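You operate a simulated robot arm through the tools that you are given. There is no shell and no other tool.

You are at the controls of a simulated robot arm. One attempt, no reset.

JOB
Sweep the spilt ash into the dustpan and tip it into the blue bin.
Fine: leave no heap on the store bench; brush and dustpan go back where they lay. Set down upright: orange hand brush.

The check looks at the end state, three seconds after you hand in, the way a careful person would. Anything else that was tipped, shoved, dropped, spilled or broken makes it a failure.

ROBOT AND FRAMES
A 6-joint arm with a two-finger gripper, fixed in place. Base frame: the origin is at the foot of the arm, x ahead of it, y to its left, z up. Lengths are in mm, angles in degrees, forces in N, time in s.
Its first joint turns from -166.0 to 166.0 degrees. Payload 3.43 kg.
The tool frame sits at the grasp point between the pads (the TCP): z along the fingers, y along the line on which they close. The tips reach 20 mm beyond it. The gripper opens to 190 mm. The gripper's body begins 248 mm behind the TCP.
Orientation is that of the tool frame in the base frame, as a unit quaternion [x, y, z, w]. With the fingers straight down and closing along the base's y, the tool's x points along the base's -x, its y along +y and its z along -z.

CONTROLS
- The arm moves only by the tool jog_arm. Its argument "plan" is one flat list of numbers, 7 for each row, row after row: the shift along the tool's x, y, z in units of 20 mm (1.0 is 20 mm), then the turn, a rotation vector about the tool's x, y, z in units of 6 degrees (1.0 is 6 degrees), then the gripper command, from -1 (shut) to 1 (fully open), values between in proportion. In form: [dx, dy, dz, rx, ry, rz, fingers, dx, dy, dz, rx, ry, rz, fingers, ...]. A call has 1 to 20 rows; each row shifts and turns the commanded pose from where the row before left it, along the tool's axes as they then stand. A call with a number of a shift or a turn outside -1 to 1 is refused whole. Each row takes 0.2 s and may step no farther than 50 mm and 8.6 degrees from the row before; otherwise, or with a gripper value out of range, the whole call is refused. Where a pose cannot be reached the arm comes as near as it can. A force on the tool above 40 N (or 10 N above the force at the start of the call, whichever is more), or a blocked arm, ends the call early, and 0.2 s more pass. The fingers move at their own pace (about 45 mm/s each) and stop on an object; they squeeze with about 36 N. The grip force told is the motor's: it shows also when the fingers shut on nothing. Time passes only in rows, and 0.2 s behind the last, so rows that do not move let the fingers close. The reply holds the time, the measured pose of the TCP, the force on the tool along the base axes, the opening and the grip force, in the units named above and with some noise, with the torque about the TCP (base axes, N m) and any sound that the robot's microphone picked up, and new pictures: "show" is both (left out), scene, wrist or none.
- Cameras (640 x 400 px; columns grow to the right, rows downward): "scene" is fixed at [399.2, -651.9, 1475.4]; the picture's right is [0.82, -0.57, 0.00], its down [-0.25, -0.36, -0.90] and it looks along [0.51, 0.74, -0.44] (base axes); focal length 329 px, centre (320, 200). "wrist" rides on the gripper at [70, -8, -288] in the tool frame; the picture's right is [0.12, 0.99, 0.00], its down [-0.96, 0.11, -0.25] and it looks along [-0.25, 0.03, 0.97] (tool axes); focal length 261 px, centre (320, 200). There is no depth. A picture from a camera that has moved, and an enlarged one, comes with that camera's place and axes in the base frame and with its lens.
- move_column(by): slides the trunk up (or, below 0, down) by that many mm; the arm rides with it, the base frame stays. It gives what a move gives, with no picture.
- inspect(camera, box): a new picture of the part [left, top, right, bottom] of that camera's present view, enlarged. No time passes.
- job_done(): hands the job in; it is judged then, once.

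Places have to be worked out from the pictures, the camera data and where the tool is seen. Open the gripper and draw the arm clear of the work before you hand the job in, unless the task says otherwise.

The tools are called after "Emit:" as name(argument=value, ...) on one line, values as JSON. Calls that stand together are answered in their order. jog_arm: Moves the arm, as the interface text tells. Its arguments: {"type":"object","properties":{"plan":{"type":"array","items":{"type":"number"}},"show":{"type":"string","enum":["both","scene","wrist","none"]}},"required":["plan"]} The other tools are called the same way: move_column (by) slides the trunk up or down; inspect (camera, box) takes an enlarged picture of a part of a camera's view; job_done () hands the job in.

At the start:

```text
time_s: 0.0
tool_pos: [714.0, 96.9, 1242.3]
ee_rot: [0.0, 1.0, 0.0, 0.0]
force: [0.7, -0.5, 0.4]
wrist_torque: [-0.01, -0.02, 0.03]
gripper_width: 190.0
finger_force: 0.1
trunk travel left (down, up): [-175.0, 65.0]
```

scene: 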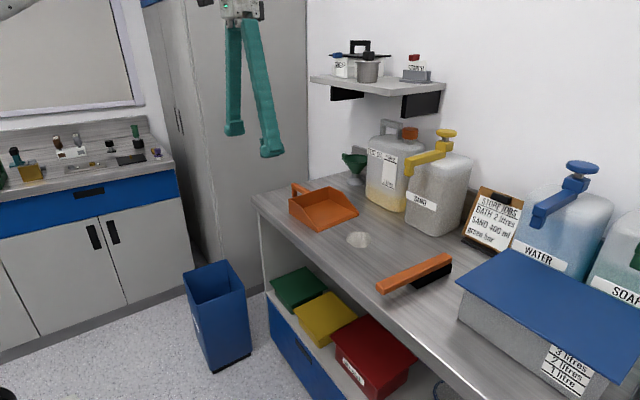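
wrist: 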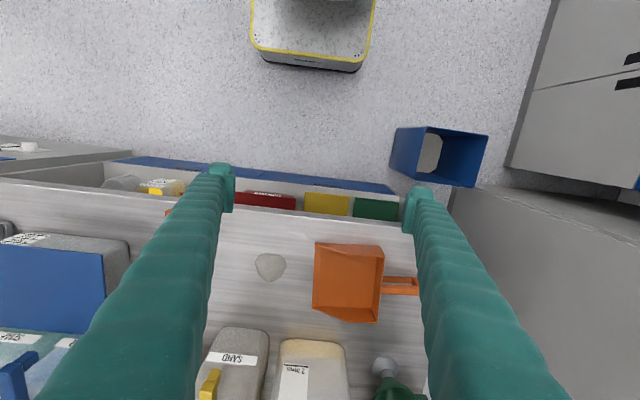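

The pictures show the bench with an orange dustpan, a small ash heap and an orange brush, and a blue bin on the floor to the left. I'll look closer before moving.

Emit:
inspect(camera="scene", box=[250, 160, 410, 260])

Emit:
inspect(camera="scene", box=[340, 220, 500, 320])

Emit:
inspect(camera="wrist", box=[160, 200, 480, 400])

Emit:
inspect(camera="scene", box=[160, 240, 320, 390])

Emit:
inspect(camera="scene", box=[430, 150, 640, 281])

```text
4.00 times, centred on (330, 210) of scene
camera zoom: at [399.2, -651.9, 1475.4], right [0.82, -0.57, 0.0], down [-0.25, -0.36, -0.9], along [0.51, 0.74, -0.44], focal length 1316 px, centre (280, 160)
```

zoom: 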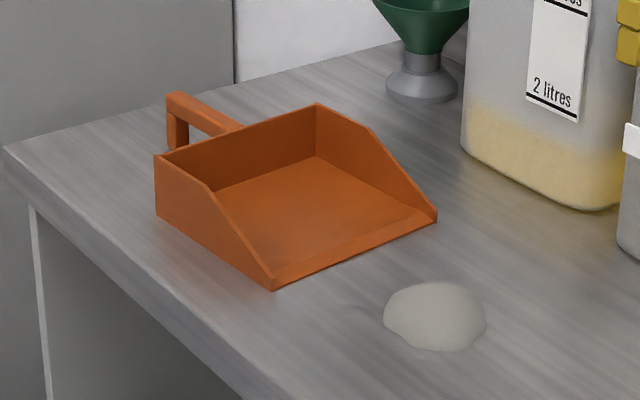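

```text
4.00 times, centred on (420, 270) of scene
camera zoom: at [399.2, -651.9, 1475.4], right [0.82, -0.57, 0.0], down [-0.25, -0.36, -0.9], along [0.51, 0.74, -0.44], focal length 1316 px, centre (-80, -80)
```

zoom: 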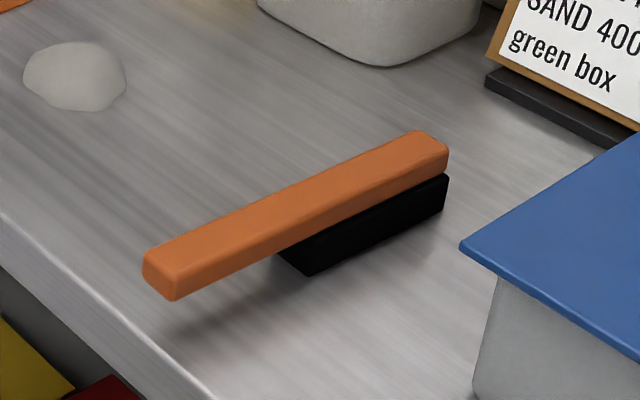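

```text
2.00 times, centred on (320, 300) of wrist
camera zoom: at [643.5, 89.4, 1528.5], right [-0.12, 0.99, 0.0], down [0.96, 0.11, 0.25], along [0.25, 0.03, -0.97], focal length 521 px, centre (320, 0)
```

zoom: 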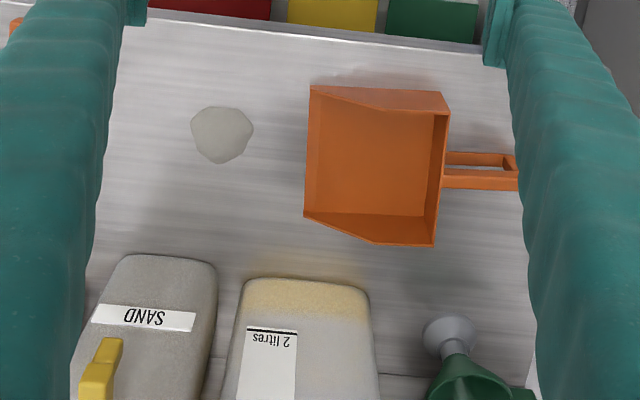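

```text
2.67 times, centred on (240, 315) of scene
camera zoom: at [399.2, -651.9, 1475.4], right [0.82, -0.57, 0.0], down [-0.25, -0.36, -0.9], along [0.51, 0.74, -0.44], focal length 877 px, centre (533, -107)
```

zoom: 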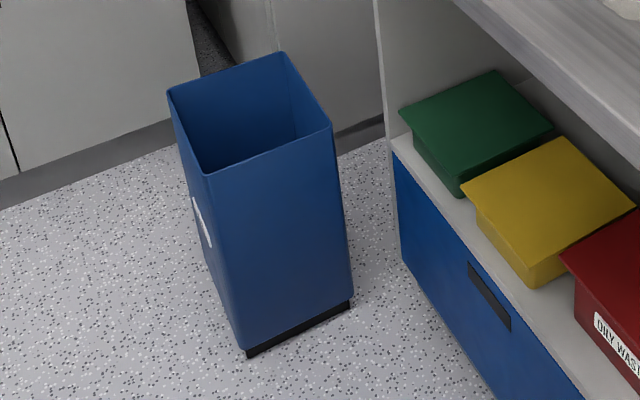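

```text
3.05 times, centred on (535, 216) of scene
camera zoom: at [399.2, -651.9, 1475.4], right [0.82, -0.57, 0.0], down [-0.25, -0.36, -0.9], along [0.51, 0.74, -0.44], focal length 1003 px, centre (-335, 153)
```

zoom: 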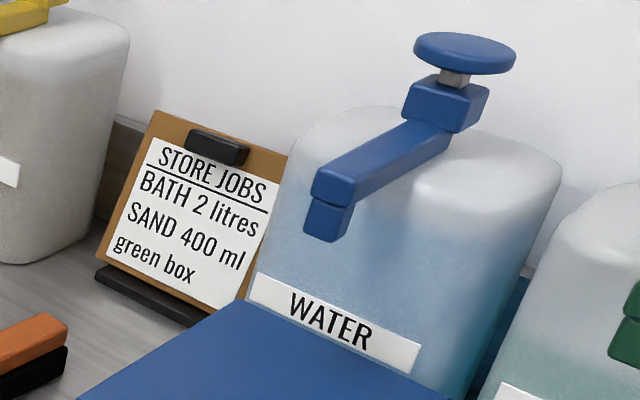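

The bench top triangulates to about z=902, with the ash near (993, 0), the pan spanning x 905–1100 and y 110–285, and the brush lying along x near y=-240. I'll look closer at the pan handle and the bin.

Emit:
inspect(camera="scene", box=[280, 172, 328, 202])

Emit:
inspect(camera="wrist", box=[360, 250, 440, 300])

Emit:
inspect(camera="wrist", box=[360, 100, 520, 200])

Emit:
inspect(camera="scene", box=[440, 230, 640, 400])

Emit:
inspect(camera="scene", box=[300, 20, 480, 200])

```text
13.33 times, centred on (304, 187) of scene
camera zoom: at [399.2, -651.9, 1475.4], right [0.82, -0.57, 0.0], down [-0.25, -0.36, -0.9], along [0.51, 0.74, -0.44], focal length 4386 px, centre (533, 373)
```

zoom: 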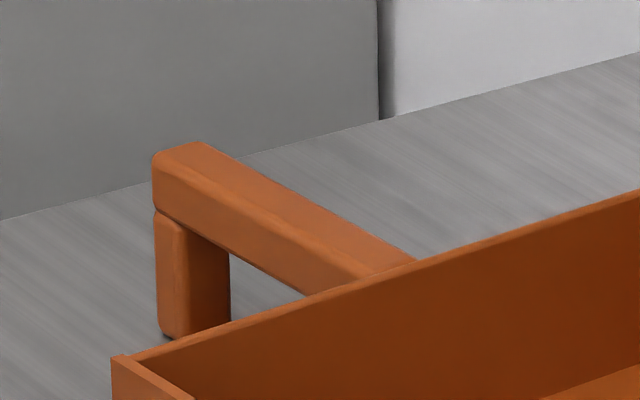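

```text
8.00 times, centred on (400, 275) of wrist
camera zoom: at [643.5, 89.4, 1528.5], right [-0.12, 0.99, 0.0], down [0.96, 0.11, 0.25], along [0.25, 0.03, -0.97], focal length 2085 px, centre (-320, -400)
```

zoom: 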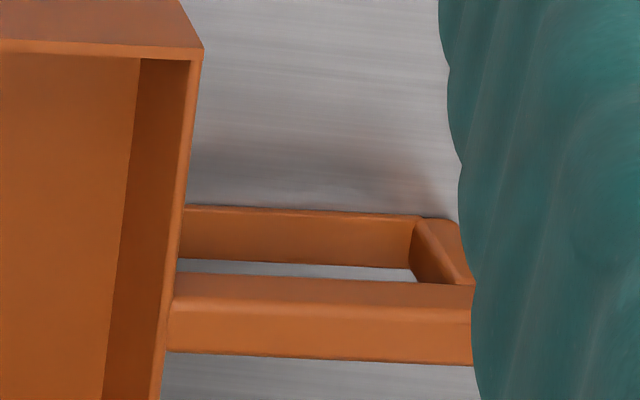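

```text
4.00 times, centred on (440, 150) of wrist
camera zoom: at [643.5, 89.4, 1528.5], right [-0.12, 0.99, 0.0], down [0.96, 0.11, 0.25], along [0.25, 0.03, -0.97], focal length 1043 px, centre (-160, 400)
```

zoom: 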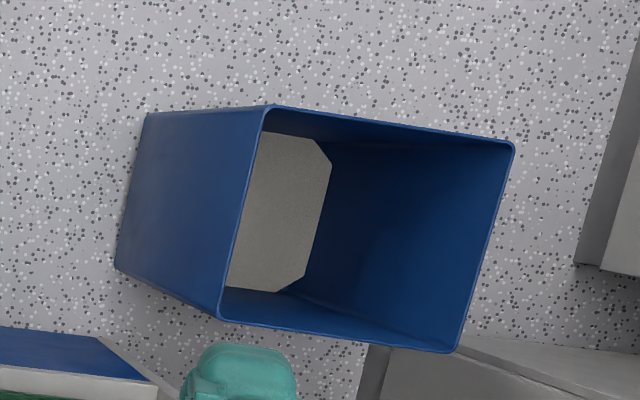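

```text
2.35 times, centred on (540, 315) of scene
camera zoom: at [399.2, -651.9, 1475.4], right [0.82, -0.57, 0.0], down [-0.25, -0.36, -0.9], along [0.51, 0.74, -0.44], focal length 774 px, centre (-198, -71)
```

zoom: 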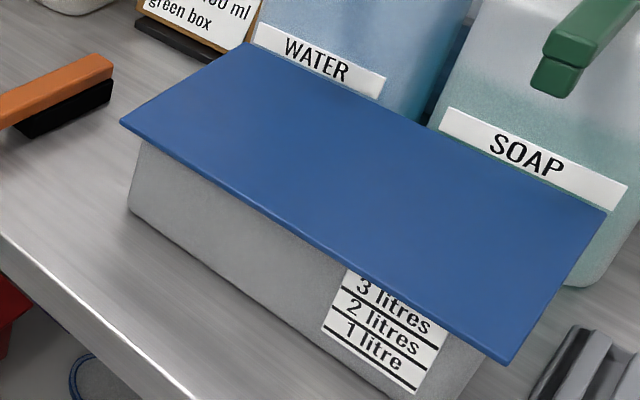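

```text
2.22 times, centred on (390, 110) of scene
camera zoom: at [399.2, -651.9, 1475.4], right [0.82, -0.57, 0.0], down [-0.25, -0.36, -0.9], along [0.51, 0.74, -0.44], focal length 731 px, centre (164, 400)
```

zoom: 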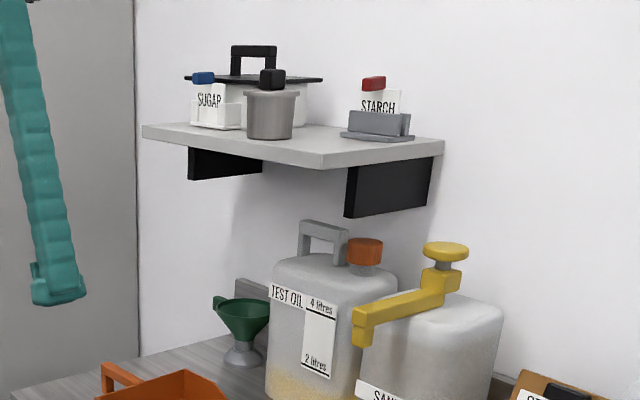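

The bin rim comes out at about x 572–789, y 502–753, z≈464. The pan handle is an upright loop at x≈995, y 285–395, with its top at about z=963. I'll move above the brush first, staying high, and narrow the fingers to about 80 mm.

Emit:
jog_arm(plan=[-0.53, -0.928, 0, 0, 0, 0, -0.16, -0.53, -0.928, 0, 0, 0, 0, -0.16, -0.53, -0.928, 0, 0, 0, 0, -0.16, -0.53, -0.928, 0, 0, 0, 0, -0.16, -0.53, -0.928, 0, 0, 0, 0, -0.16, -0.53, -0.928, 0, 0, 0, 0, -0.16, -0.53, -0.928, 0, 0, 0, 0, -0.16, -0.53, -0.928, 0, 0, 0, 0, -0.16, -0.53, -0.928, 0, 0, 0, 0, -0.16, -0.53, -0.928, 0, 0, 0, 0, -0.16, -0.53, -0.928, 0, 0, 0, 0, -0.16, -0.53, -0.928, 0, 0, 0, 0, -0.16, -0.53, -0.928, 0, 0, 0, 0, -0.16, -0.53, -0.928, 0, 0, 0, 0, -0.16, -0.53, -0.928, 0, 0, 0, 0, -0.16, -0.53, -0.928, 0, 0, 0, 0, -0.16, -0.53, -0.928, 0, 0, 0, 0, -0.16, -0.53, -0.928, 0, 0, 0, 0, -0.16, 0, 0, 0, 0, 0, 0, -0.16], show="both")

```text
time_s: 4.0
tool_pos: [890.7, -233.5, 1221.6]
ee_rot: [0.0, 1.0, -0.001, 0.002]
force: [-0.2, -1.3, 0.7]
wrist_torque: [0.01, 0.01, -0.01]
gripper_width: 79.4
finger_force: 0.0
out of reach, approached as far as the arm can: row 16, 17, 18
trunk travel left (down, up): [-175.0, 65.0]
camera wrist: at [818.7, -241.3, 1507.9], right [-0.12, 0.99, 0.0], down [0.96, 0.12, 0.25], along [0.25, 0.03, -0.97], focal length 261 px, centre (320, 200)
```

scene: 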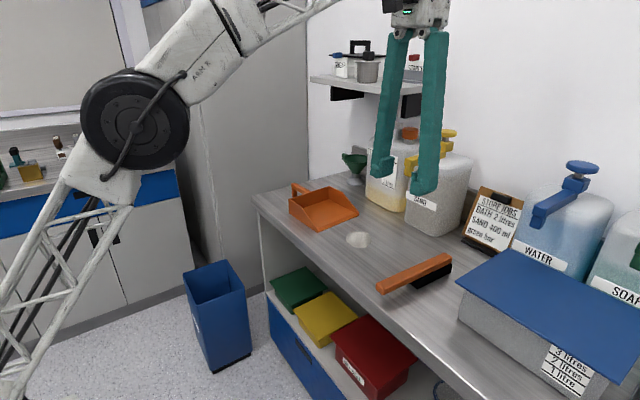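
wrist: 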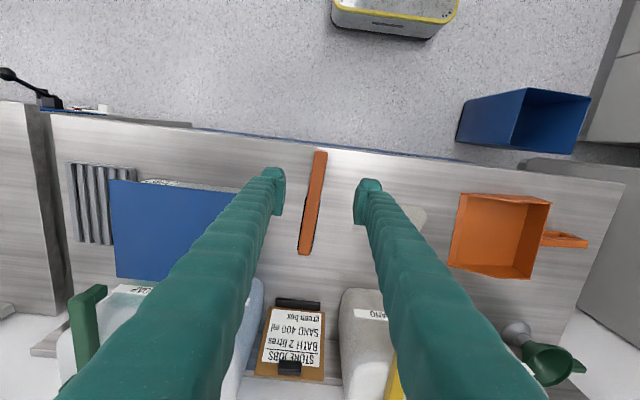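

The arm hit its reach limit at this height, about 921 mm radius, and it will reach farther lower down. I'll measure the brush from the wrist view.

Emit:
inspect(camera="wrist", box=[240, 140, 400, 270])

Emit:
inspect(camera="wrist", box=[430, 170, 610, 300])

```text
3.08 times, centred on (320, 205) of wrist
camera zoom: at [818.7, -241.3, 1507.9], right [-0.12, 0.99, 0.0], down [0.96, 0.12, 0.25], along [0.25, 0.03, -0.97], focal length 802 px, centre (320, 185)
```

zoom: 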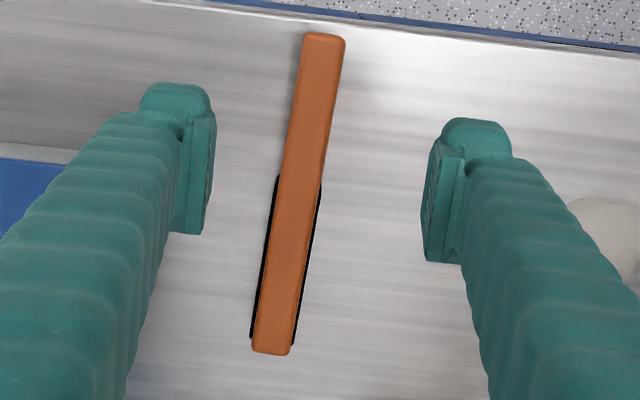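

```text
3.08 times, centred on (520, 235) of wrist
camera zoom: at [818.7, -241.3, 1507.9], right [-0.12, 0.99, 0.0], down [0.96, 0.12, 0.25], along [0.25, 0.03, -0.97], focal length 802 px, centre (-295, 92)
```

zoom: 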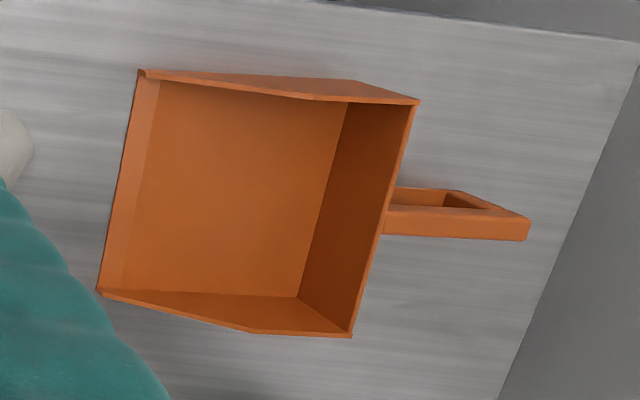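

The brush axis runs from about (859,-234) to (1095,-245), yawed about -2.5°, with its top at z≈954 and its handle about 27 mm wide. I'll align the yaw and descend part way to check the pose.

Emit:
jog_arm(plan=[0, 0, 1, 0, 0, 0.14, -0.16, 0, 0, 1, 0, 0, 0.14, -0.16, 0, 0, 1, 0, 0, 0.14, -0.16, 0, 0, 1, 0, 0, 0, -0.16, 0, 0, 1, 0, 0, 0, -0.16, 0, 0, 1, 0, 0, 0, -0.16, 0, 0, 1, 0, 0, 0, -0.16, 0, 0, 0, 0, 0, 0, -0.16], show="wrist")

```text
time_s: 5.8
tool_pos: [889.7, -233.4, 1080.2]
ee_rot: [0.023, 1.0, 0.0, 0.0]
force: [0.6, 0.2, 0.1]
wrist_torque: [-0.01, -0.01, 0.02]
gripper_width: 79.9
finger_force: 0.1
trunk travel left (down, up): [-175.0, 65.0]
camera wrist: at [819.7, -238.9, 1368.2], right [-0.07, 1.0, 0.0], down [0.97, 0.07, 0.25], along [0.25, 0.02, -0.97], focal length 261 px, centre (320, 200)
```

wrist: 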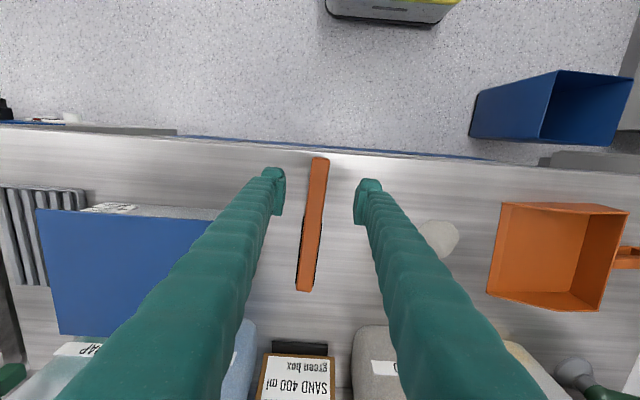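

The yaw is aligned. Now I'll descend over the handle to about (920, -237, 942) with the fingers still open.

Emit:
jog_arm(plan=[-0.5, -0.04, 1, 0, 0, 0, -0.16, -0.5, -0.04, 1, 0, 0, 0, -0.16, -0.5, -0.04, 1, 0, 0, 0, -0.16, 0, 0, 1, 0, 0, 0, -0.16, 0, 0, 1, 0, 0, 0, -0.16, 0, 0, 1, 0, 0, 0, -0.16, 0, 0, 0.9, 0, 0, 0, -0.16, 0, 0, 0, 0, 0, 0, -0.16], show="both")

```text
time_s: 7.6
tool_pos: [919.5, -238.5, 942.4]
ee_rot: [0.022, 1.0, 0.0, -0.001]
force: [0.5, 0.3, 0.8]
wrist_torque: [0.02, 0.01, -0.02]
gripper_width: 79.9
finger_force: 0.1
trunk travel left (down, up): [-175.0, 65.0]
camera wrist: at [849.7, -243.8, 1229.6], right [-0.07, 1.0, 0.0], down [0.97, 0.07, 0.25], along [0.25, 0.02, -0.97], focal length 261 px, centre (320, 200)
```

scene: 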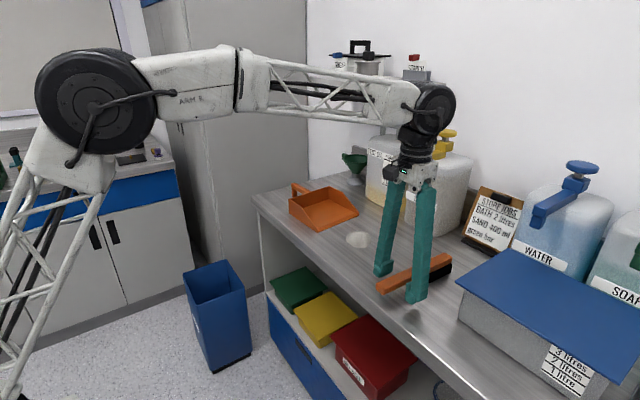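
wrist: 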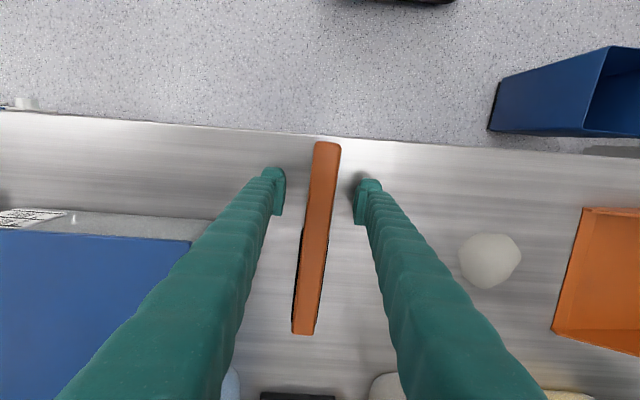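

The fingers straddle the handle well, with TCP (919.5, -238.5, 942.4) as the brush's home grip pose. The ash is near (999, 1) with a radius of about 40 mm. I'll close the grip.

Emit:
jog_arm(plan=[0, 0, 0, 0, 0, 0, -0.5, 0, 0, 0, 0, 0, 0, -1, 0, 0, 0, 0, 0, 0, -1, 0, 0, 0, 0, 0, 0, -1, 0, 0, 0, 0, 0, 0, -1, 0, 0, 0, 0, 0, 0, -1], show="wrist")

```text
time_s: 9.0
tool_pos: [919.4, -238.9, 942.1]
ee_rot: [0.023, 1.0, 0.001, 0.0]
force: [-0.3, -0.3, -0.4]
wrist_torque: [0.01, 0.0, -0.05]
gripper_width: 28.6
finger_force: 36.6
trunk travel left (down, up): [-175.0, 65.0]
camera wrist: at [849.7, -243.8, 1229.8], right [-0.07, 1.0, 0.0], down [0.97, 0.07, 0.25], along [0.25, 0.02, -0.97], focal length 261 px, centre (320, 200)
```

wrist: 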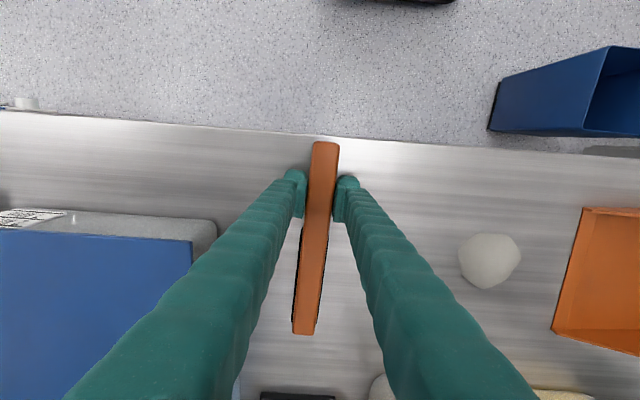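

The grip is firm at 28.6 mm. I'll lift the brush 40 mm, turn it parallel to the pan's lip (about +3.7° yaw), carry it to just behind the ash on the -y side, and lower it.

Emit:
jog_arm(plan=[0, 0, -1, 0, 0, 0, -1, 0, 0, -1, 0, 0, 0, -1, 0, 0, 0, 0, 0, -0.517, -1, 0, 0, 0, 0, 0, -0.516, -1, 0.146, 0.974, 0, 0, 0, 0, -1, 0.146, 0.974, 0, 0, 0, 0, -1, 0.146, 0.974, 0, 0, 0, 0, -1, 0.146, 0.974, 0, 0, 0, 0, -1, 0.146, 0.974, 0, 0, 0, 0, -1, 0.146, 0.974, 0, 0, 0, 0, -1, 0.146, 0.974, 0, 0, 0, 0, -1, 0.146, 0.974, 0, 0, 0, 0, -1, 0, 0, 0, 0, 0, 0, -1], show="both")

```text
time_s: 11.8
tool_pos: [889.9, -84.0, 985.3]
ee_rot: [-0.031, 1.0, 0.0, -0.001]
force: [-0.6, 0.0, -0.1]
wrist_torque: [0.0, 0.15, -0.03]
gripper_width: 28.9
finger_force: 36.3
trunk travel left (down, up): [-175.0, 65.0]
camera wrist: at [820.4, -96.1, 1272.2], right [-0.18, 0.98, 0.0], down [0.95, 0.18, 0.25], along [0.24, 0.04, -0.97], focal length 261 px, centre (320, 200)
```

scene: 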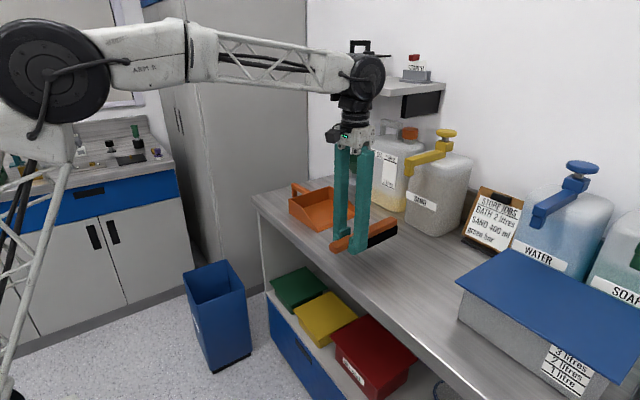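
wrist: 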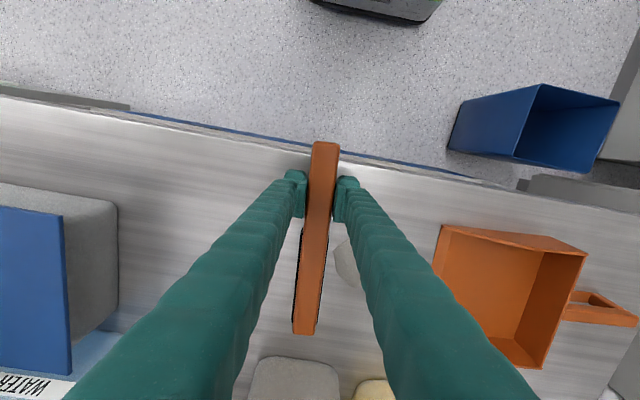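

The brush is held level and sits behind the ash. I'll check the ash and bristles up close before lowering.

Emit:
inspect(camera="scene", box=[310, 170, 430, 270])

Emit:
inspect(camera="wrist", box=[260, 130, 420, 350])

```text
4.00 times, centred on (370, 220) of scene
camera zoom: at [399.2, -651.9, 1475.4], right [0.82, -0.57, 0.0], down [-0.25, -0.36, -0.9], along [0.51, 0.74, -0.44], focal length 1316 px, centre (120, 120)
```

zoom: 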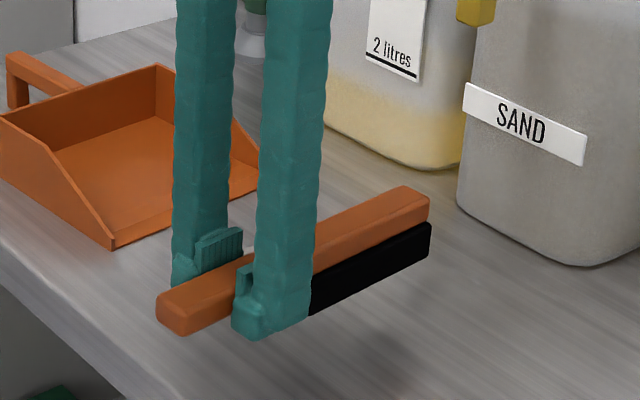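

```text
1.82 times, centred on (340, 240) of wrist
camera zoom: at [820.4, -96.1, 1272.2], right [-0.18, 0.98, 0.0], down [0.95, 0.18, 0.25], along [0.24, 0.04, -0.97], focal length 474 px, centre (284, 127)
```

zoom: 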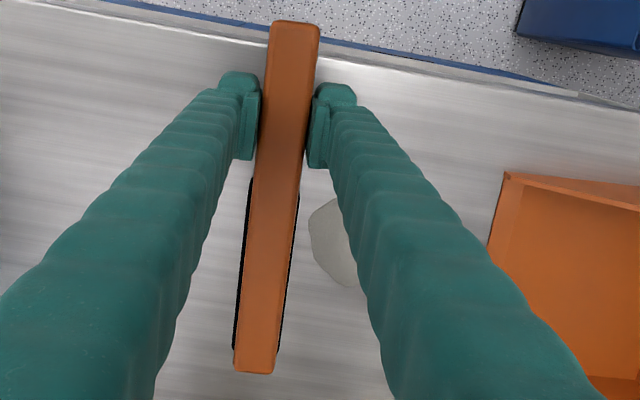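

Everything looks fine. I'm lowering the bristles toward the bench.

Emit:
jog_arm(plan=[0, 0, 0.8, 0, 0, 0, -1, 0, 0, 0.7, 0, 0, 0, -1, 0, 0, 0.5, 0, 0, 0, -1, 0, 0, 0, 0, 0, 0, -1], show="none")

```text
time_s: 12.8
tool_pos: [886.3, -81.0, 945.5]
ee_rot: [-0.031, 1.0, -0.001, -0.001]
force: [-0.2, -0.7, -1.5]
wrist_torque: [-0.01, 0.15, -0.02]
gripper_width: 28.9
finger_force: 36.6
trunk travel left (down, up): [-175.0, 65.0]
```

It's at z=945.5, so about 3 mm remain to the bench. I'll go down gently and read the force.

Emit:
jog_arm(plan=[0, 0, 0.1, 0, 0, 0, -1, 0, 0, 0.08, 0, 0, 0, -1, 0, 0, 0, 0, 0, 0, -1], show="wrist")

```text
time_s: 13.6
tool_pos: [886.1, -81.9, 943.1]
ee_rot: [-0.031, 1.0, 0.0, 0.001]
force: [-2.3, 0.2, 17.5]
wrist_torque: [0.07, -0.76, 0.05]
gripper_width: 28.8
finger_force: 36.1
trunk travel left (down, up): [-175.0, 65.0]
camera wrist: at [817.1, -94.8, 1229.5], right [-0.18, 0.98, 0.0], down [0.95, 0.18, 0.25], along [0.25, 0.04, -0.97], focal length 261 px, centre (320, 200)
```

wrist: 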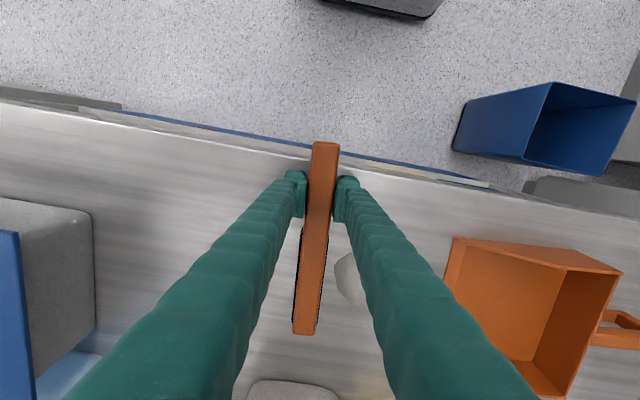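

The contact force is 17.5 N, so the bristles touch at about z=944. I'll back off about 0.8 mm for light contact and start sweeping slowly toward +y.

Emit:
jog_arm(plan=[0, 0, -0.04, 0, 0, 0, -1, 0, 0.4, 0, 0, 0, 0, -1, 0, 0.5, 0, 0, 0, 0, -1, 0, 0.5, 0, 0, 0, 0, -1, 0, 0.5, 0, 0, 0, 0, -1, 0, 0.5, 0, 0, 0, 0, -1, 0, 0, 0, 0, 0, 0, -1], show="both")

```text
time_s: 15.2
tool_pos: [885.1, -35.9, 942.5]
ee_rot: [-0.032, 0.999, 0.0, 0.001]
force: [-1.0, -2.1, 9.8]
wrist_torque: [0.04, -0.35, -0.11]
gripper_width: 29.1
finger_force: 35.6
trunk travel left (down, up): [-175.0, 65.0]
camera wrist: at [815.1, -48.1, 1229.1], right [-0.18, 0.98, 0.0], down [0.95, 0.18, 0.25], along [0.24, 0.05, -0.97], focal length 261 px, centre (320, 200)
```

scene: 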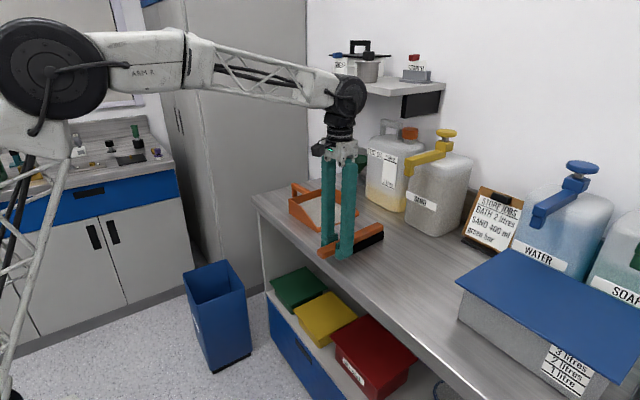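
wrist: 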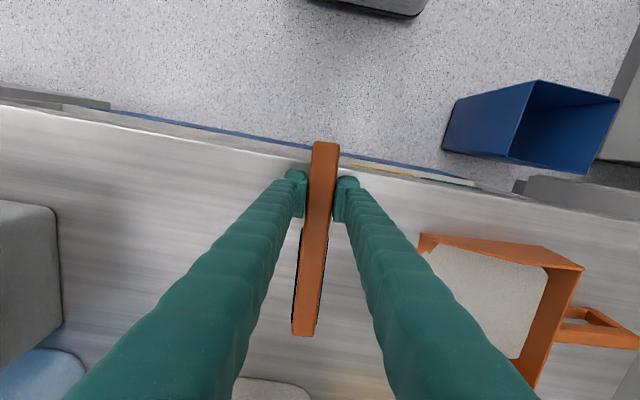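

The dustpan now seems to hold a layer of grey ash. I'll check whether any is left on the bench.

Emit:
inspect(camera="wrist", box=[260, 200, 640, 400])

Emit:
inspect(camera="scene", box=[270, 170, 430, 280])

```text
1.68 times, centred on (450, 300) of wrist
camera zoom: at [815.1, -48.1, 1229.1], right [-0.18, 0.98, 0.0], down [0.95, 0.18, 0.25], along [0.24, 0.05, -0.97], focal length 439 px, centre (101, 32)
```

zoom: 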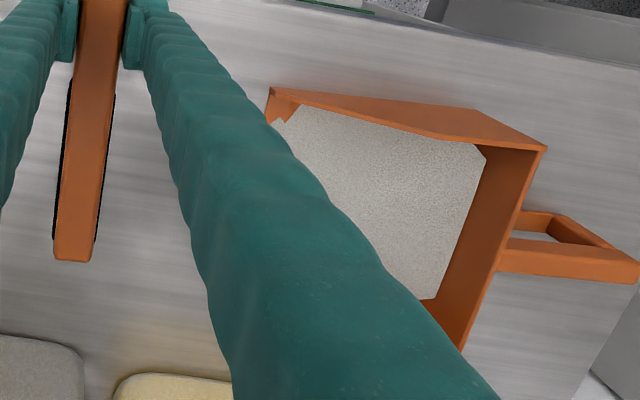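

```text
3.64 times, centred on (350, 225) of scene
camera zoom: at [399.2, -651.9, 1475.4], right [0.82, -0.57, 0.0], down [-0.25, -0.36, -0.9], along [0.51, 0.74, -0.44], focal length 1196 px, centre (211, 109)
```

zoom: 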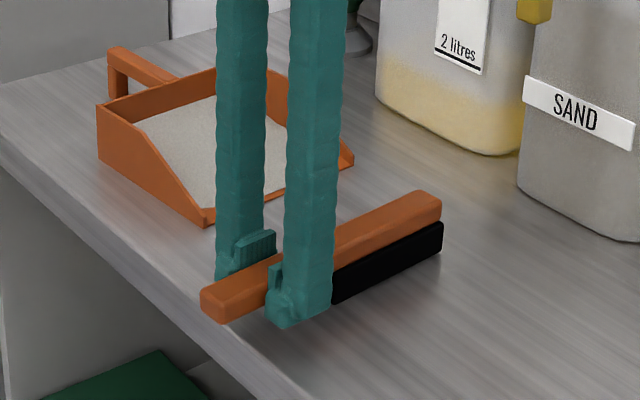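

The ash is in the pan and nothing is visible around the brush. I'll lift the brush and carry it back above its home spot, which also gives a clear view of the bench.

Emit:
jog_arm(plan=[0, 0, -1, 0, 0, 0, -1, 0, 0, -1, 0, 0, 0, -1, -0.0964, -0.931, 0, 0, 0, 0, -1, -0.0964, -0.931, 0, 0, 0, 0, -1, -0.0964, -0.931, 0, 0, 0, 0, -1, -0.0964, -0.931, 0, 0, 0, 0, -1, -0.0964, -0.931, 0, 0, 0, 0, -1, -0.0964, -0.931, 0, 0, 0, 0, -1, -0.0964, -0.931, 0, 0, 0, 0, -1, -0.0964, -0.931, 0, 0, 0, 0, -1, -0.0964, -0.931, 0, 0, 0, 0, -1, -0.0964, -0.931, 0, 0, 0, 0, -1, -0.0964, -0.931, 0, 0, 0, 0, -1, 0, 0, 0, 0, 0, 0.517, -1, 0, 0, 0, 0, 0, 0.516, -1, 0, 0, 0, 0, 0, 0, -1, 0, 0, 0, 0, 0, 0, -1], show="both")

```text
time_s: 18.8
tool_pos: [919.6, -238.7, 981.0]
ee_rot: [0.022, 1.0, 0.0, 0.001]
force: [1.1, -0.6, -2.2]
wrist_torque: [0.0, 0.14, 0.04]
gripper_width: 29.0
finger_force: 36.1
trunk travel left (down, up): [-175.0, 65.0]
camera wrist: at [849.7, -244.2, 1268.1], right [-0.07, 1.0, 0.0], down [0.97, 0.07, 0.25], along [0.25, 0.02, -0.97], focal length 261 px, centre (320, 200)
```

scene: 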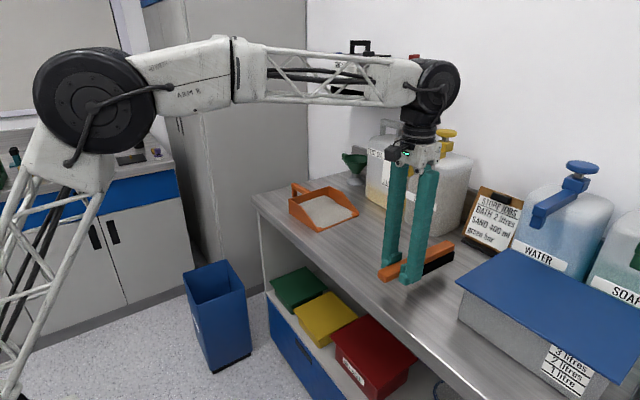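
wrist: 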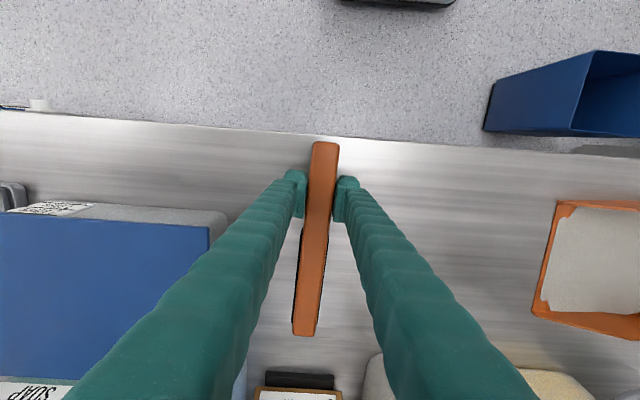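

Emit:
inspect(camera="scene", box=[280, 170, 440, 280])

Emit:
inspect(camera="wrist", box=[380, 160, 640, 380])

```text
3.64 times, centred on (360, 225) of scene
camera zoom: at [399.2, -651.9, 1475.4], right [0.82, -0.57, 0.0], down [-0.25, -0.36, -0.9], along [0.51, 0.74, -0.44], focal length 1196 px, centre (174, 109)
```

zoom: 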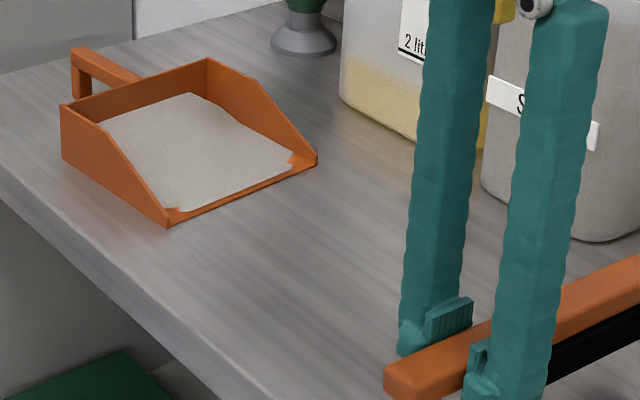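

```text
1.82 times, centred on (510, 270) of wrist
camera zoom: at [849.7, -244.2, 1268.1], right [-0.07, 1.0, 0.0], down [0.97, 0.07, 0.25], along [0.25, 0.02, -0.97], focal length 474 px, centre (-26, 73)
```

zoom: 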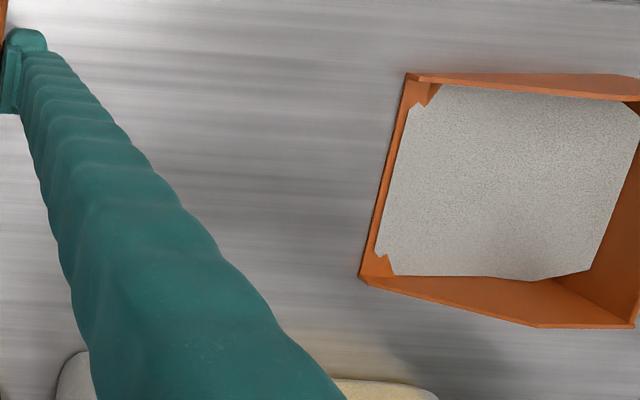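

The bench is clean and all the ash lies in the pan, close to the lip, so the pan must be carried level or slightly lip-up. I'll set the brush down at its home spot.

Emit:
jog_arm(plan=[0, 0, 0.7, 0, 0, 0, -1, 0, 0, 0.6, 0, 0, 0, -1, 0, 0, 0.4, 0, 0, 0, -1, 0, 0, 0.1, 0, 0, 0, -1, 0, 0, 0.05, 0, 0, 0, -1, 0, 0, 0, 0, 0, 0, -1], show="wrist")

```text
time_s: 20.2
tool_pos: [915.5, -239.2, 945.3]
ee_rot: [0.023, 1.0, 0.0, 0.0]
force: [-0.8, -1.2, -1.4]
wrist_torque: [0.01, 0.16, 0.03]
gripper_width: 28.8
finger_force: 36.7
trunk travel left (down, up): [-175.0, 65.0]
camera wrist: at [846.2, -244.6, 1232.2], right [-0.07, 1.0, 0.0], down [0.97, 0.07, 0.25], along [0.25, 0.02, -0.97], focal length 261 px, centre (320, 200)
```

wrist: 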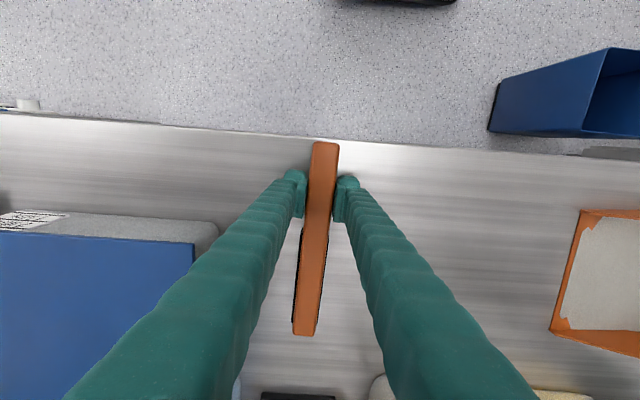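

Position is (915.5, -239.2, 945.3) with no contact yet. I'll correct x by +4 mm and ease down.

Emit:
jog_arm(plan=[-0.2, 0, 0, 0, 0, 0, -1, 0, 0, 0.06, 0, 0, 0, -1, 0, 0, 0.05, 0, 0, 0, -1, 0, 0, 0, 0, 0, 0, -1], show="none")

```text
time_s: 21.2
tool_pos: [923.1, -238.7, 942.7]
ee_rot: [0.023, 1.0, 0.0, 0.0]
force: [-1.6, -0.1, 3.1]
wrist_torque: [0.06, -0.09, 0.01]
gripper_width: 28.9
finger_force: 36.2
trunk travel left (down, up): [-175.0, 65.0]
```

Emit:
jog_arm(plan=[0, 0, 0, 0, 0, 0, -1], show="none")

```text
time_s: 21.6
tool_pos: [921.1, -238.7, 942.8]
ee_rot: [0.023, 1.0, 0.0, -0.001]
force: [-0.3, -0.6, 5.3]
wrist_torque: [0.01, -0.15, 0.0]
gripper_width: 29.1
finger_force: 35.6
trunk travel left (down, up): [-175.0, 65.0]
```

It has settled within 2 mm of home with light contact (5 N). I'm opening the fingers to release the brush.

Emit:
jog_arm(plan=[0, 0, 0, 0, 0, 0, -0.4, 0, 0, 0, 0, 0, 0, -0.3, 0, 0, 0, 0, 0, 0, -0.16, 0, 0, 0, 0, 0, 0, -0.16, 0, 0, 0, 0, 0, 0, -0.16], show="both")

```text
time_s: 22.8
tool_pos: [921.7, -238.9, 942.1]
ee_rot: [0.022, 1.0, 0.001, 0.0]
force: [-0.1, 0.1, 0.5]
wrist_torque: [0.02, 0.01, -0.02]
gripper_width: 79.8
finger_force: 0.0
trunk travel left (down, up): [-175.0, 65.0]
camera wrist: at [851.6, -244.3, 1228.9], right [-0.07, 1.0, 0.0], down [0.97, 0.07, 0.25], along [0.25, 0.02, -0.97], focal length 261 px, centre (320, 200)
```

scene: 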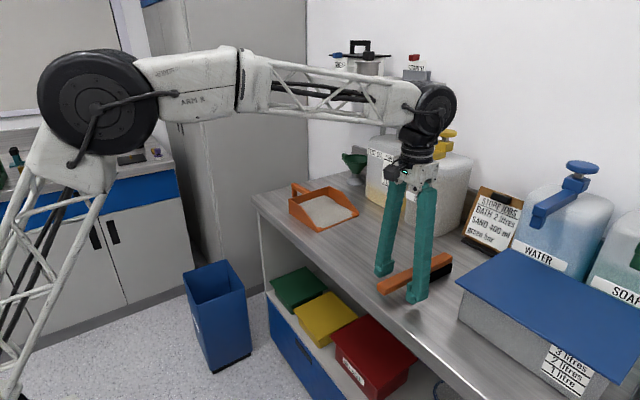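
wrist: 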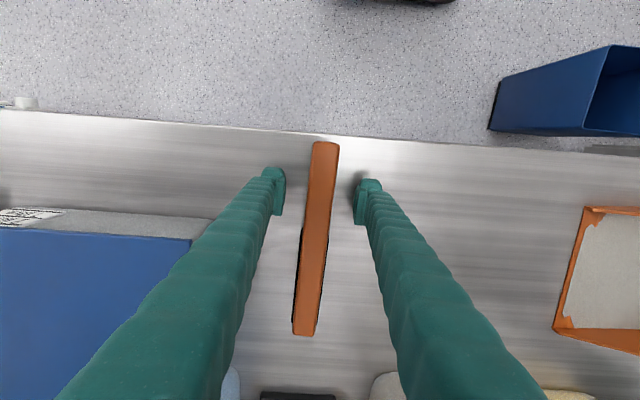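

The brush is back at its home and upright. Now I'll rise clear and move back and left, to prepare a level approach to the pan handle, which is too far out for a straight-down grasp.

Emit:
jog_arm(plan=[0, 0, -0.6, 0, 0, 0, -0.16, 0, 0, -1, 0, 0, 0, -0.16, 0, 0, -1, 0, 0, 0, -0.16, 0, 0, -1, 0, 0, 0, -0.16, 0, 0, -1, 0, 0, 0, -0.16, 0.5, 1, -0.4, 0, 0, 0, -0.16, 0.5, 1, -0.4, 0, 0, 0, -0.16, 0.5, 1, -0.4, 0, 0, 0, -0.16, 0.5, 1, -0.4, 0, 0, 0, -0.16, 0.5, 1, -0.4, 0, 0, 0, -0.16, 0.5, 1, -0.4, 0, 0, 0, -0.16, 0.5, 1, -0.4, 0, 0, 0, -0.16, 0.5, 1, -0.4, 0, 0, 0, -0.16, 0.5, 1, -0.4, 0, 0, 0, -0.16, 0.5, 1, -0.4, 0, 0, 0, -0.16, 0.5, 1, -0.4, 0, 0, 0, -0.16, 0.5, 1, -0.4, 0, 0, 0, -0.16, 0.5, 1, -0.4, 0, 0, 0, -0.16, 0.5, 1, -0.4, 0, 0, 0, -0.16, 0, 1, 0, 0, 0, 0, -0.16], show="both")

```text
time_s: 27.0
tool_pos: [797.1, 69.0, 1146.9]
ee_rot: [0.023, 1.0, 0.0, 0.001]
force: [0.2, -0.2, -0.4]
wrist_torque: [0.05, -0.04, 0.0]
gripper_width: 80.0
finger_force: 0.1
trunk travel left (down, up): [-175.0, 65.0]
camera wrist: at [726.1, 63.2, 1433.1], right [-0.07, 1.0, 0.0], down [0.97, 0.07, 0.25], along [0.25, 0.02, -0.97], focal length 261 px, centre (320, 200)
```

scene: 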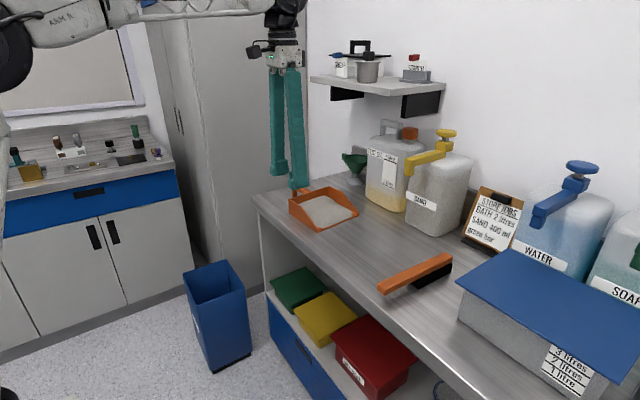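
wrist: 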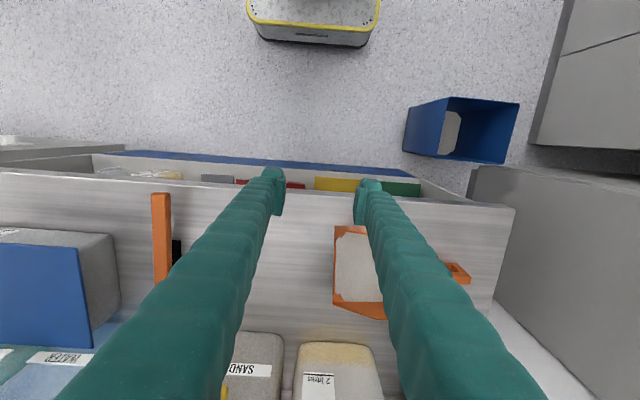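

The brush is resting well in place. I'll set the yaw to match the pan (+3.7°) and begin tilting the tool outward, from pointing down toward pointing along +x.

Emit:
jog_arm(plan=[0, 0, 0, 0, 0, -0.517, -0.16, 0, 0, 0, 0, 0, -0.516, -0.16, 0, 0, 0, 0, -1, 0, -0.16, 0, 0, 0, 0, -1, 0, -0.16, 0, 0, 0, 0, -1, 0, -0.16, 0, 0, 0, 0, -1, 0, -0.16, 0, 0, 0, 0, -1, 0, -0.16, 0, 0, 0, 0, -1, 0, -0.16, 0, 0, 0, 0, -1, 0, -0.16, 0, 0, 0, 0, -1, 0, -0.16, 0, 0, 0, 0, -1, 0, -0.16, 0, 0, 0, 0, -1, 0, -0.16, 0, 0, 0, 0, 0, 0, -0.16], show="both")

```text
time_s: 29.8
tool_pos: [795.4, 67.3, 1145.9]
ee_rot: [-0.027, 0.865, 0.015, 0.5]
force: [-0.4, -0.2, 0.6]
wrist_torque: [0.0, -0.01, 0.01]
gripper_width: 79.6
finger_force: 0.1
trunk travel left (down, up): [-175.0, 65.0]
camera wrist: at [512.8, 40.7, 1227.5], right [-0.12, 0.99, -0.1], down [0.26, 0.13, 0.96], along [0.96, 0.09, -0.27], focal length 261 px, centre (320, 200)
```

scene: 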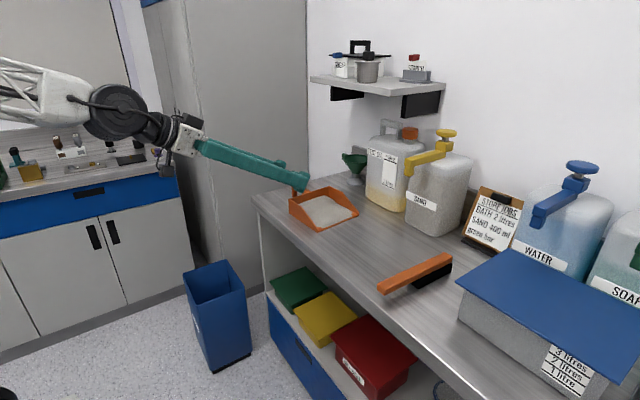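
wrist: 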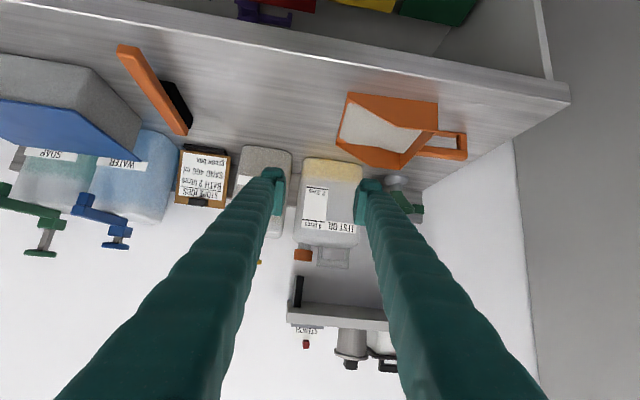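

The 60° tilt went fine. I'll finish the tilt to level and begin rolling so the fingers close vertically.

Emit:
jog_arm(plan=[0, 0, 0, 0, -1, 0, -0.16, 0, 0, 0, 0, -1, 0, -0.16, 0, 0, 0, 0, -1, 0, -0.16, 0, 0, 0, 0, -1, 0, -0.16, 0, 0, 0, 0, -1, 0, -0.16, 0, 0, 0, 0, 0, -1, -0.16, 0, 0, 0, 0, 0, -1, -0.16, 0, 0, 0, 0, 0, -1, -0.16, 0, 0, 0, 0, 0, -1, -0.16, 0, 0, 0, 0, 0, -1, -0.16, 0, 0, 0, 0, 0, -1, -0.16, 0, 0, 0, 0, 0, -1, -0.16, 0, 0, 0, 0, 0, -1, -0.16, 0, 0, 0, 0, 0, -1, -0.16, 0, 0, 0, 0, 0, -1, -0.16, 0, 0, 0, 0, 0, 0, -0.16], show="both")

```text
time_s: 33.2
tool_pos: [798.6, 68.2, 1148.5]
ee_rot: [-0.374, 0.601, -0.334, 0.622]
force: [-0.6, -0.1, -0.1]
wrist_torque: [0.01, 0.01, -0.02]
gripper_width: 79.9
finger_force: 0.0
out of reach, approached as far as the arm can: row 1, 5
trunk travel left (down, up): [-175.0, 65.0]
camera wrist: at [516.0, -15.1, 1120.9], right [-0.03, 0.39, -0.92], down [-0.3, 0.87, 0.38], along [0.95, 0.29, 0.09], focal length 261 px, centre (320, 200)
```

scene: 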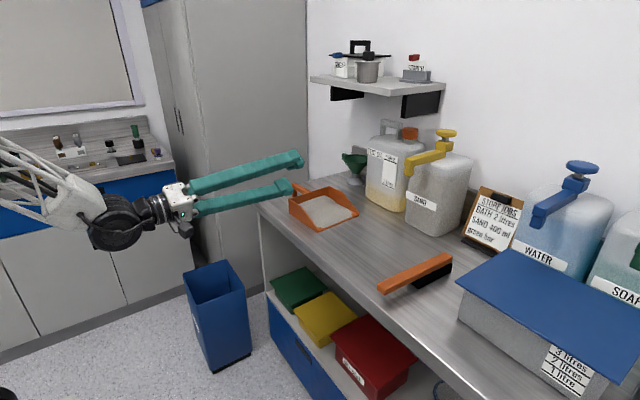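
wrist: 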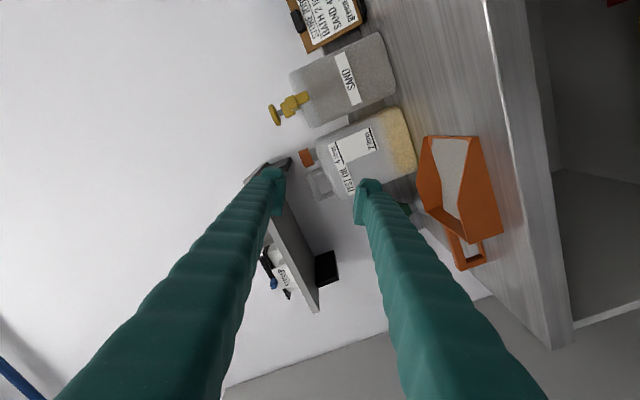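

The tool is level and rolled -60°. I'll finish the roll to -90° and move to (800, 325, 1000) for a straight-on look at the handle.

Emit:
jog_arm(plan=[0, 0, 0, 0, 0, -1, -0.16, 0, 0, 0, 0, 0, -1, -0.16, 0, 0, 0, 0, 0, -1, -0.16, 0, 0, 0, 0, 0, -1, -0.16, 0, 0, 0, 0, 0, -1, -0.16, -0.988, 0.569, 0, 0, 0, 0, -0.16, -0.988, 0.569, 0, 0, 0, 0, -0.16, -0.988, 0.569, 0, 0, 0, 0, -0.16, -0.988, 0.569, 0, 0, 0, 0, -0.16, -0.988, 0.569, 0, 0, 0, 0, -0.16, -0.988, 0.569, 0, 0, 0, 0, -0.16, -0.988, 0.569, 0, 0, 0, 0, -0.16, -0.988, 0.569, 0, 0, 0, 0, -0.16, -0.988, 0.569, 0, 0, 0, 0, -0.16, -0.988, 0.569, 0, 0, 0, 0, -0.16, -0.988, 0.569, 0, 0, 0, 0, -0.16, -0.988, 0.569, 0, 0, 0, 0, -0.16, -0.988, 0.569, 0, 0, 0, 0, -0.16, 0, 0, 0, 0, 0, 0, -0.16], show="both")

```text
time_s: 37.2
tool_pos: [801.0, 331.8, 1019.0]
ee_rot: [-0.516, 0.484, -0.484, 0.516]
force: [0.2, -0.6, -0.2]
wrist_torque: [0.02, 0.0, 0.03]
gripper_width: 79.8
finger_force: 0.1
out of reach, approached as far as the arm can: row 6, 7, 8, 9, 11
trunk travel left (down, up): [-175.0, 65.0]
camera wrist: at [518.2, 243.6, 1026.9], right [0.01, -0.12, -0.99], down [-0.31, 0.94, -0.12], along [0.95, 0.31, -0.03], focal length 261 px, centre (320, 200)
```

scene: 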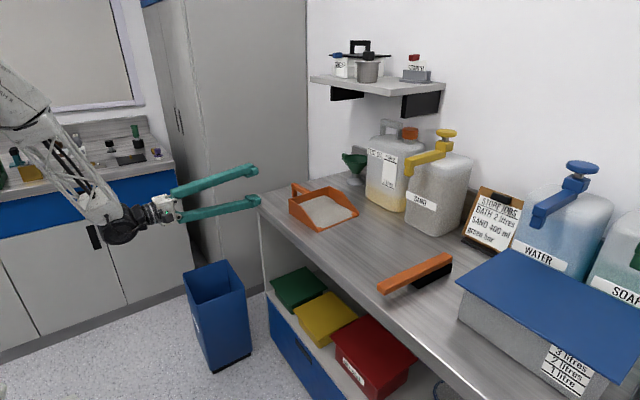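
wrist: 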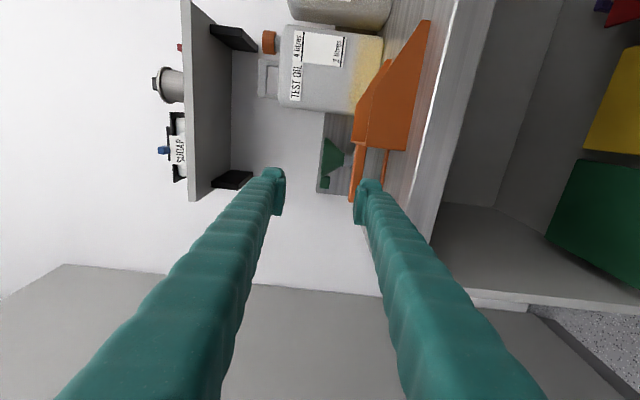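

Some rows were at a reach limit because the level tool bends the wrist hard at this shoulder height. Lowering the trunk will ease that, so I'll raise the tool first and then slide the trunk down by the same amount.

Emit:
jog_arm(plan=[0, -1, 0, 0, 0, 0, -0.16, 0, -1, 0, 0, 0, 0, -0.16, 0, -1, 0, 0, 0, 0, -0.16, 0, -1, 0, 0, 0, 0, -0.16, 0, -1, 0, 0, 0, 0, -0.16, 0, -1, 0, 0, 0, 0, -0.16, 0, -1, 0, 0, 0, 0, -0.16, 0, 0, 0, 0, 0, 0, -0.16], show="none")

```text
time_s: 39.0
tool_pos: [799.5, 330.3, 1158.4]
ee_rot: [-0.516, 0.484, -0.484, 0.516]
force: [-0.5, -0.6, 0.0]
wrist_torque: [0.02, 0.03, 0.01]
gripper_width: 79.9
finger_force: 0.1
trunk travel left (down, up): [-175.0, 65.0]
```

The tool is at z=1158. Now I'll slide the trunk down 150 mm, which puts the TCP near z=1008, still ahead of the bench edge and above it.

Emit:
move_column(by=-150)

```text
time_s: 40.8
tool_pos: [799.7, 331.0, 1010.1]
ee_rot: [0.517, -0.484, 0.483, -0.515]
force: [-1.4, 0.4, 0.2]
wrist_torque: [-0.01, 0.04, -0.01]
gripper_width: 79.7
finger_force: 0.0
trunk travel left (down, up): [-25.0, 215.0]
```

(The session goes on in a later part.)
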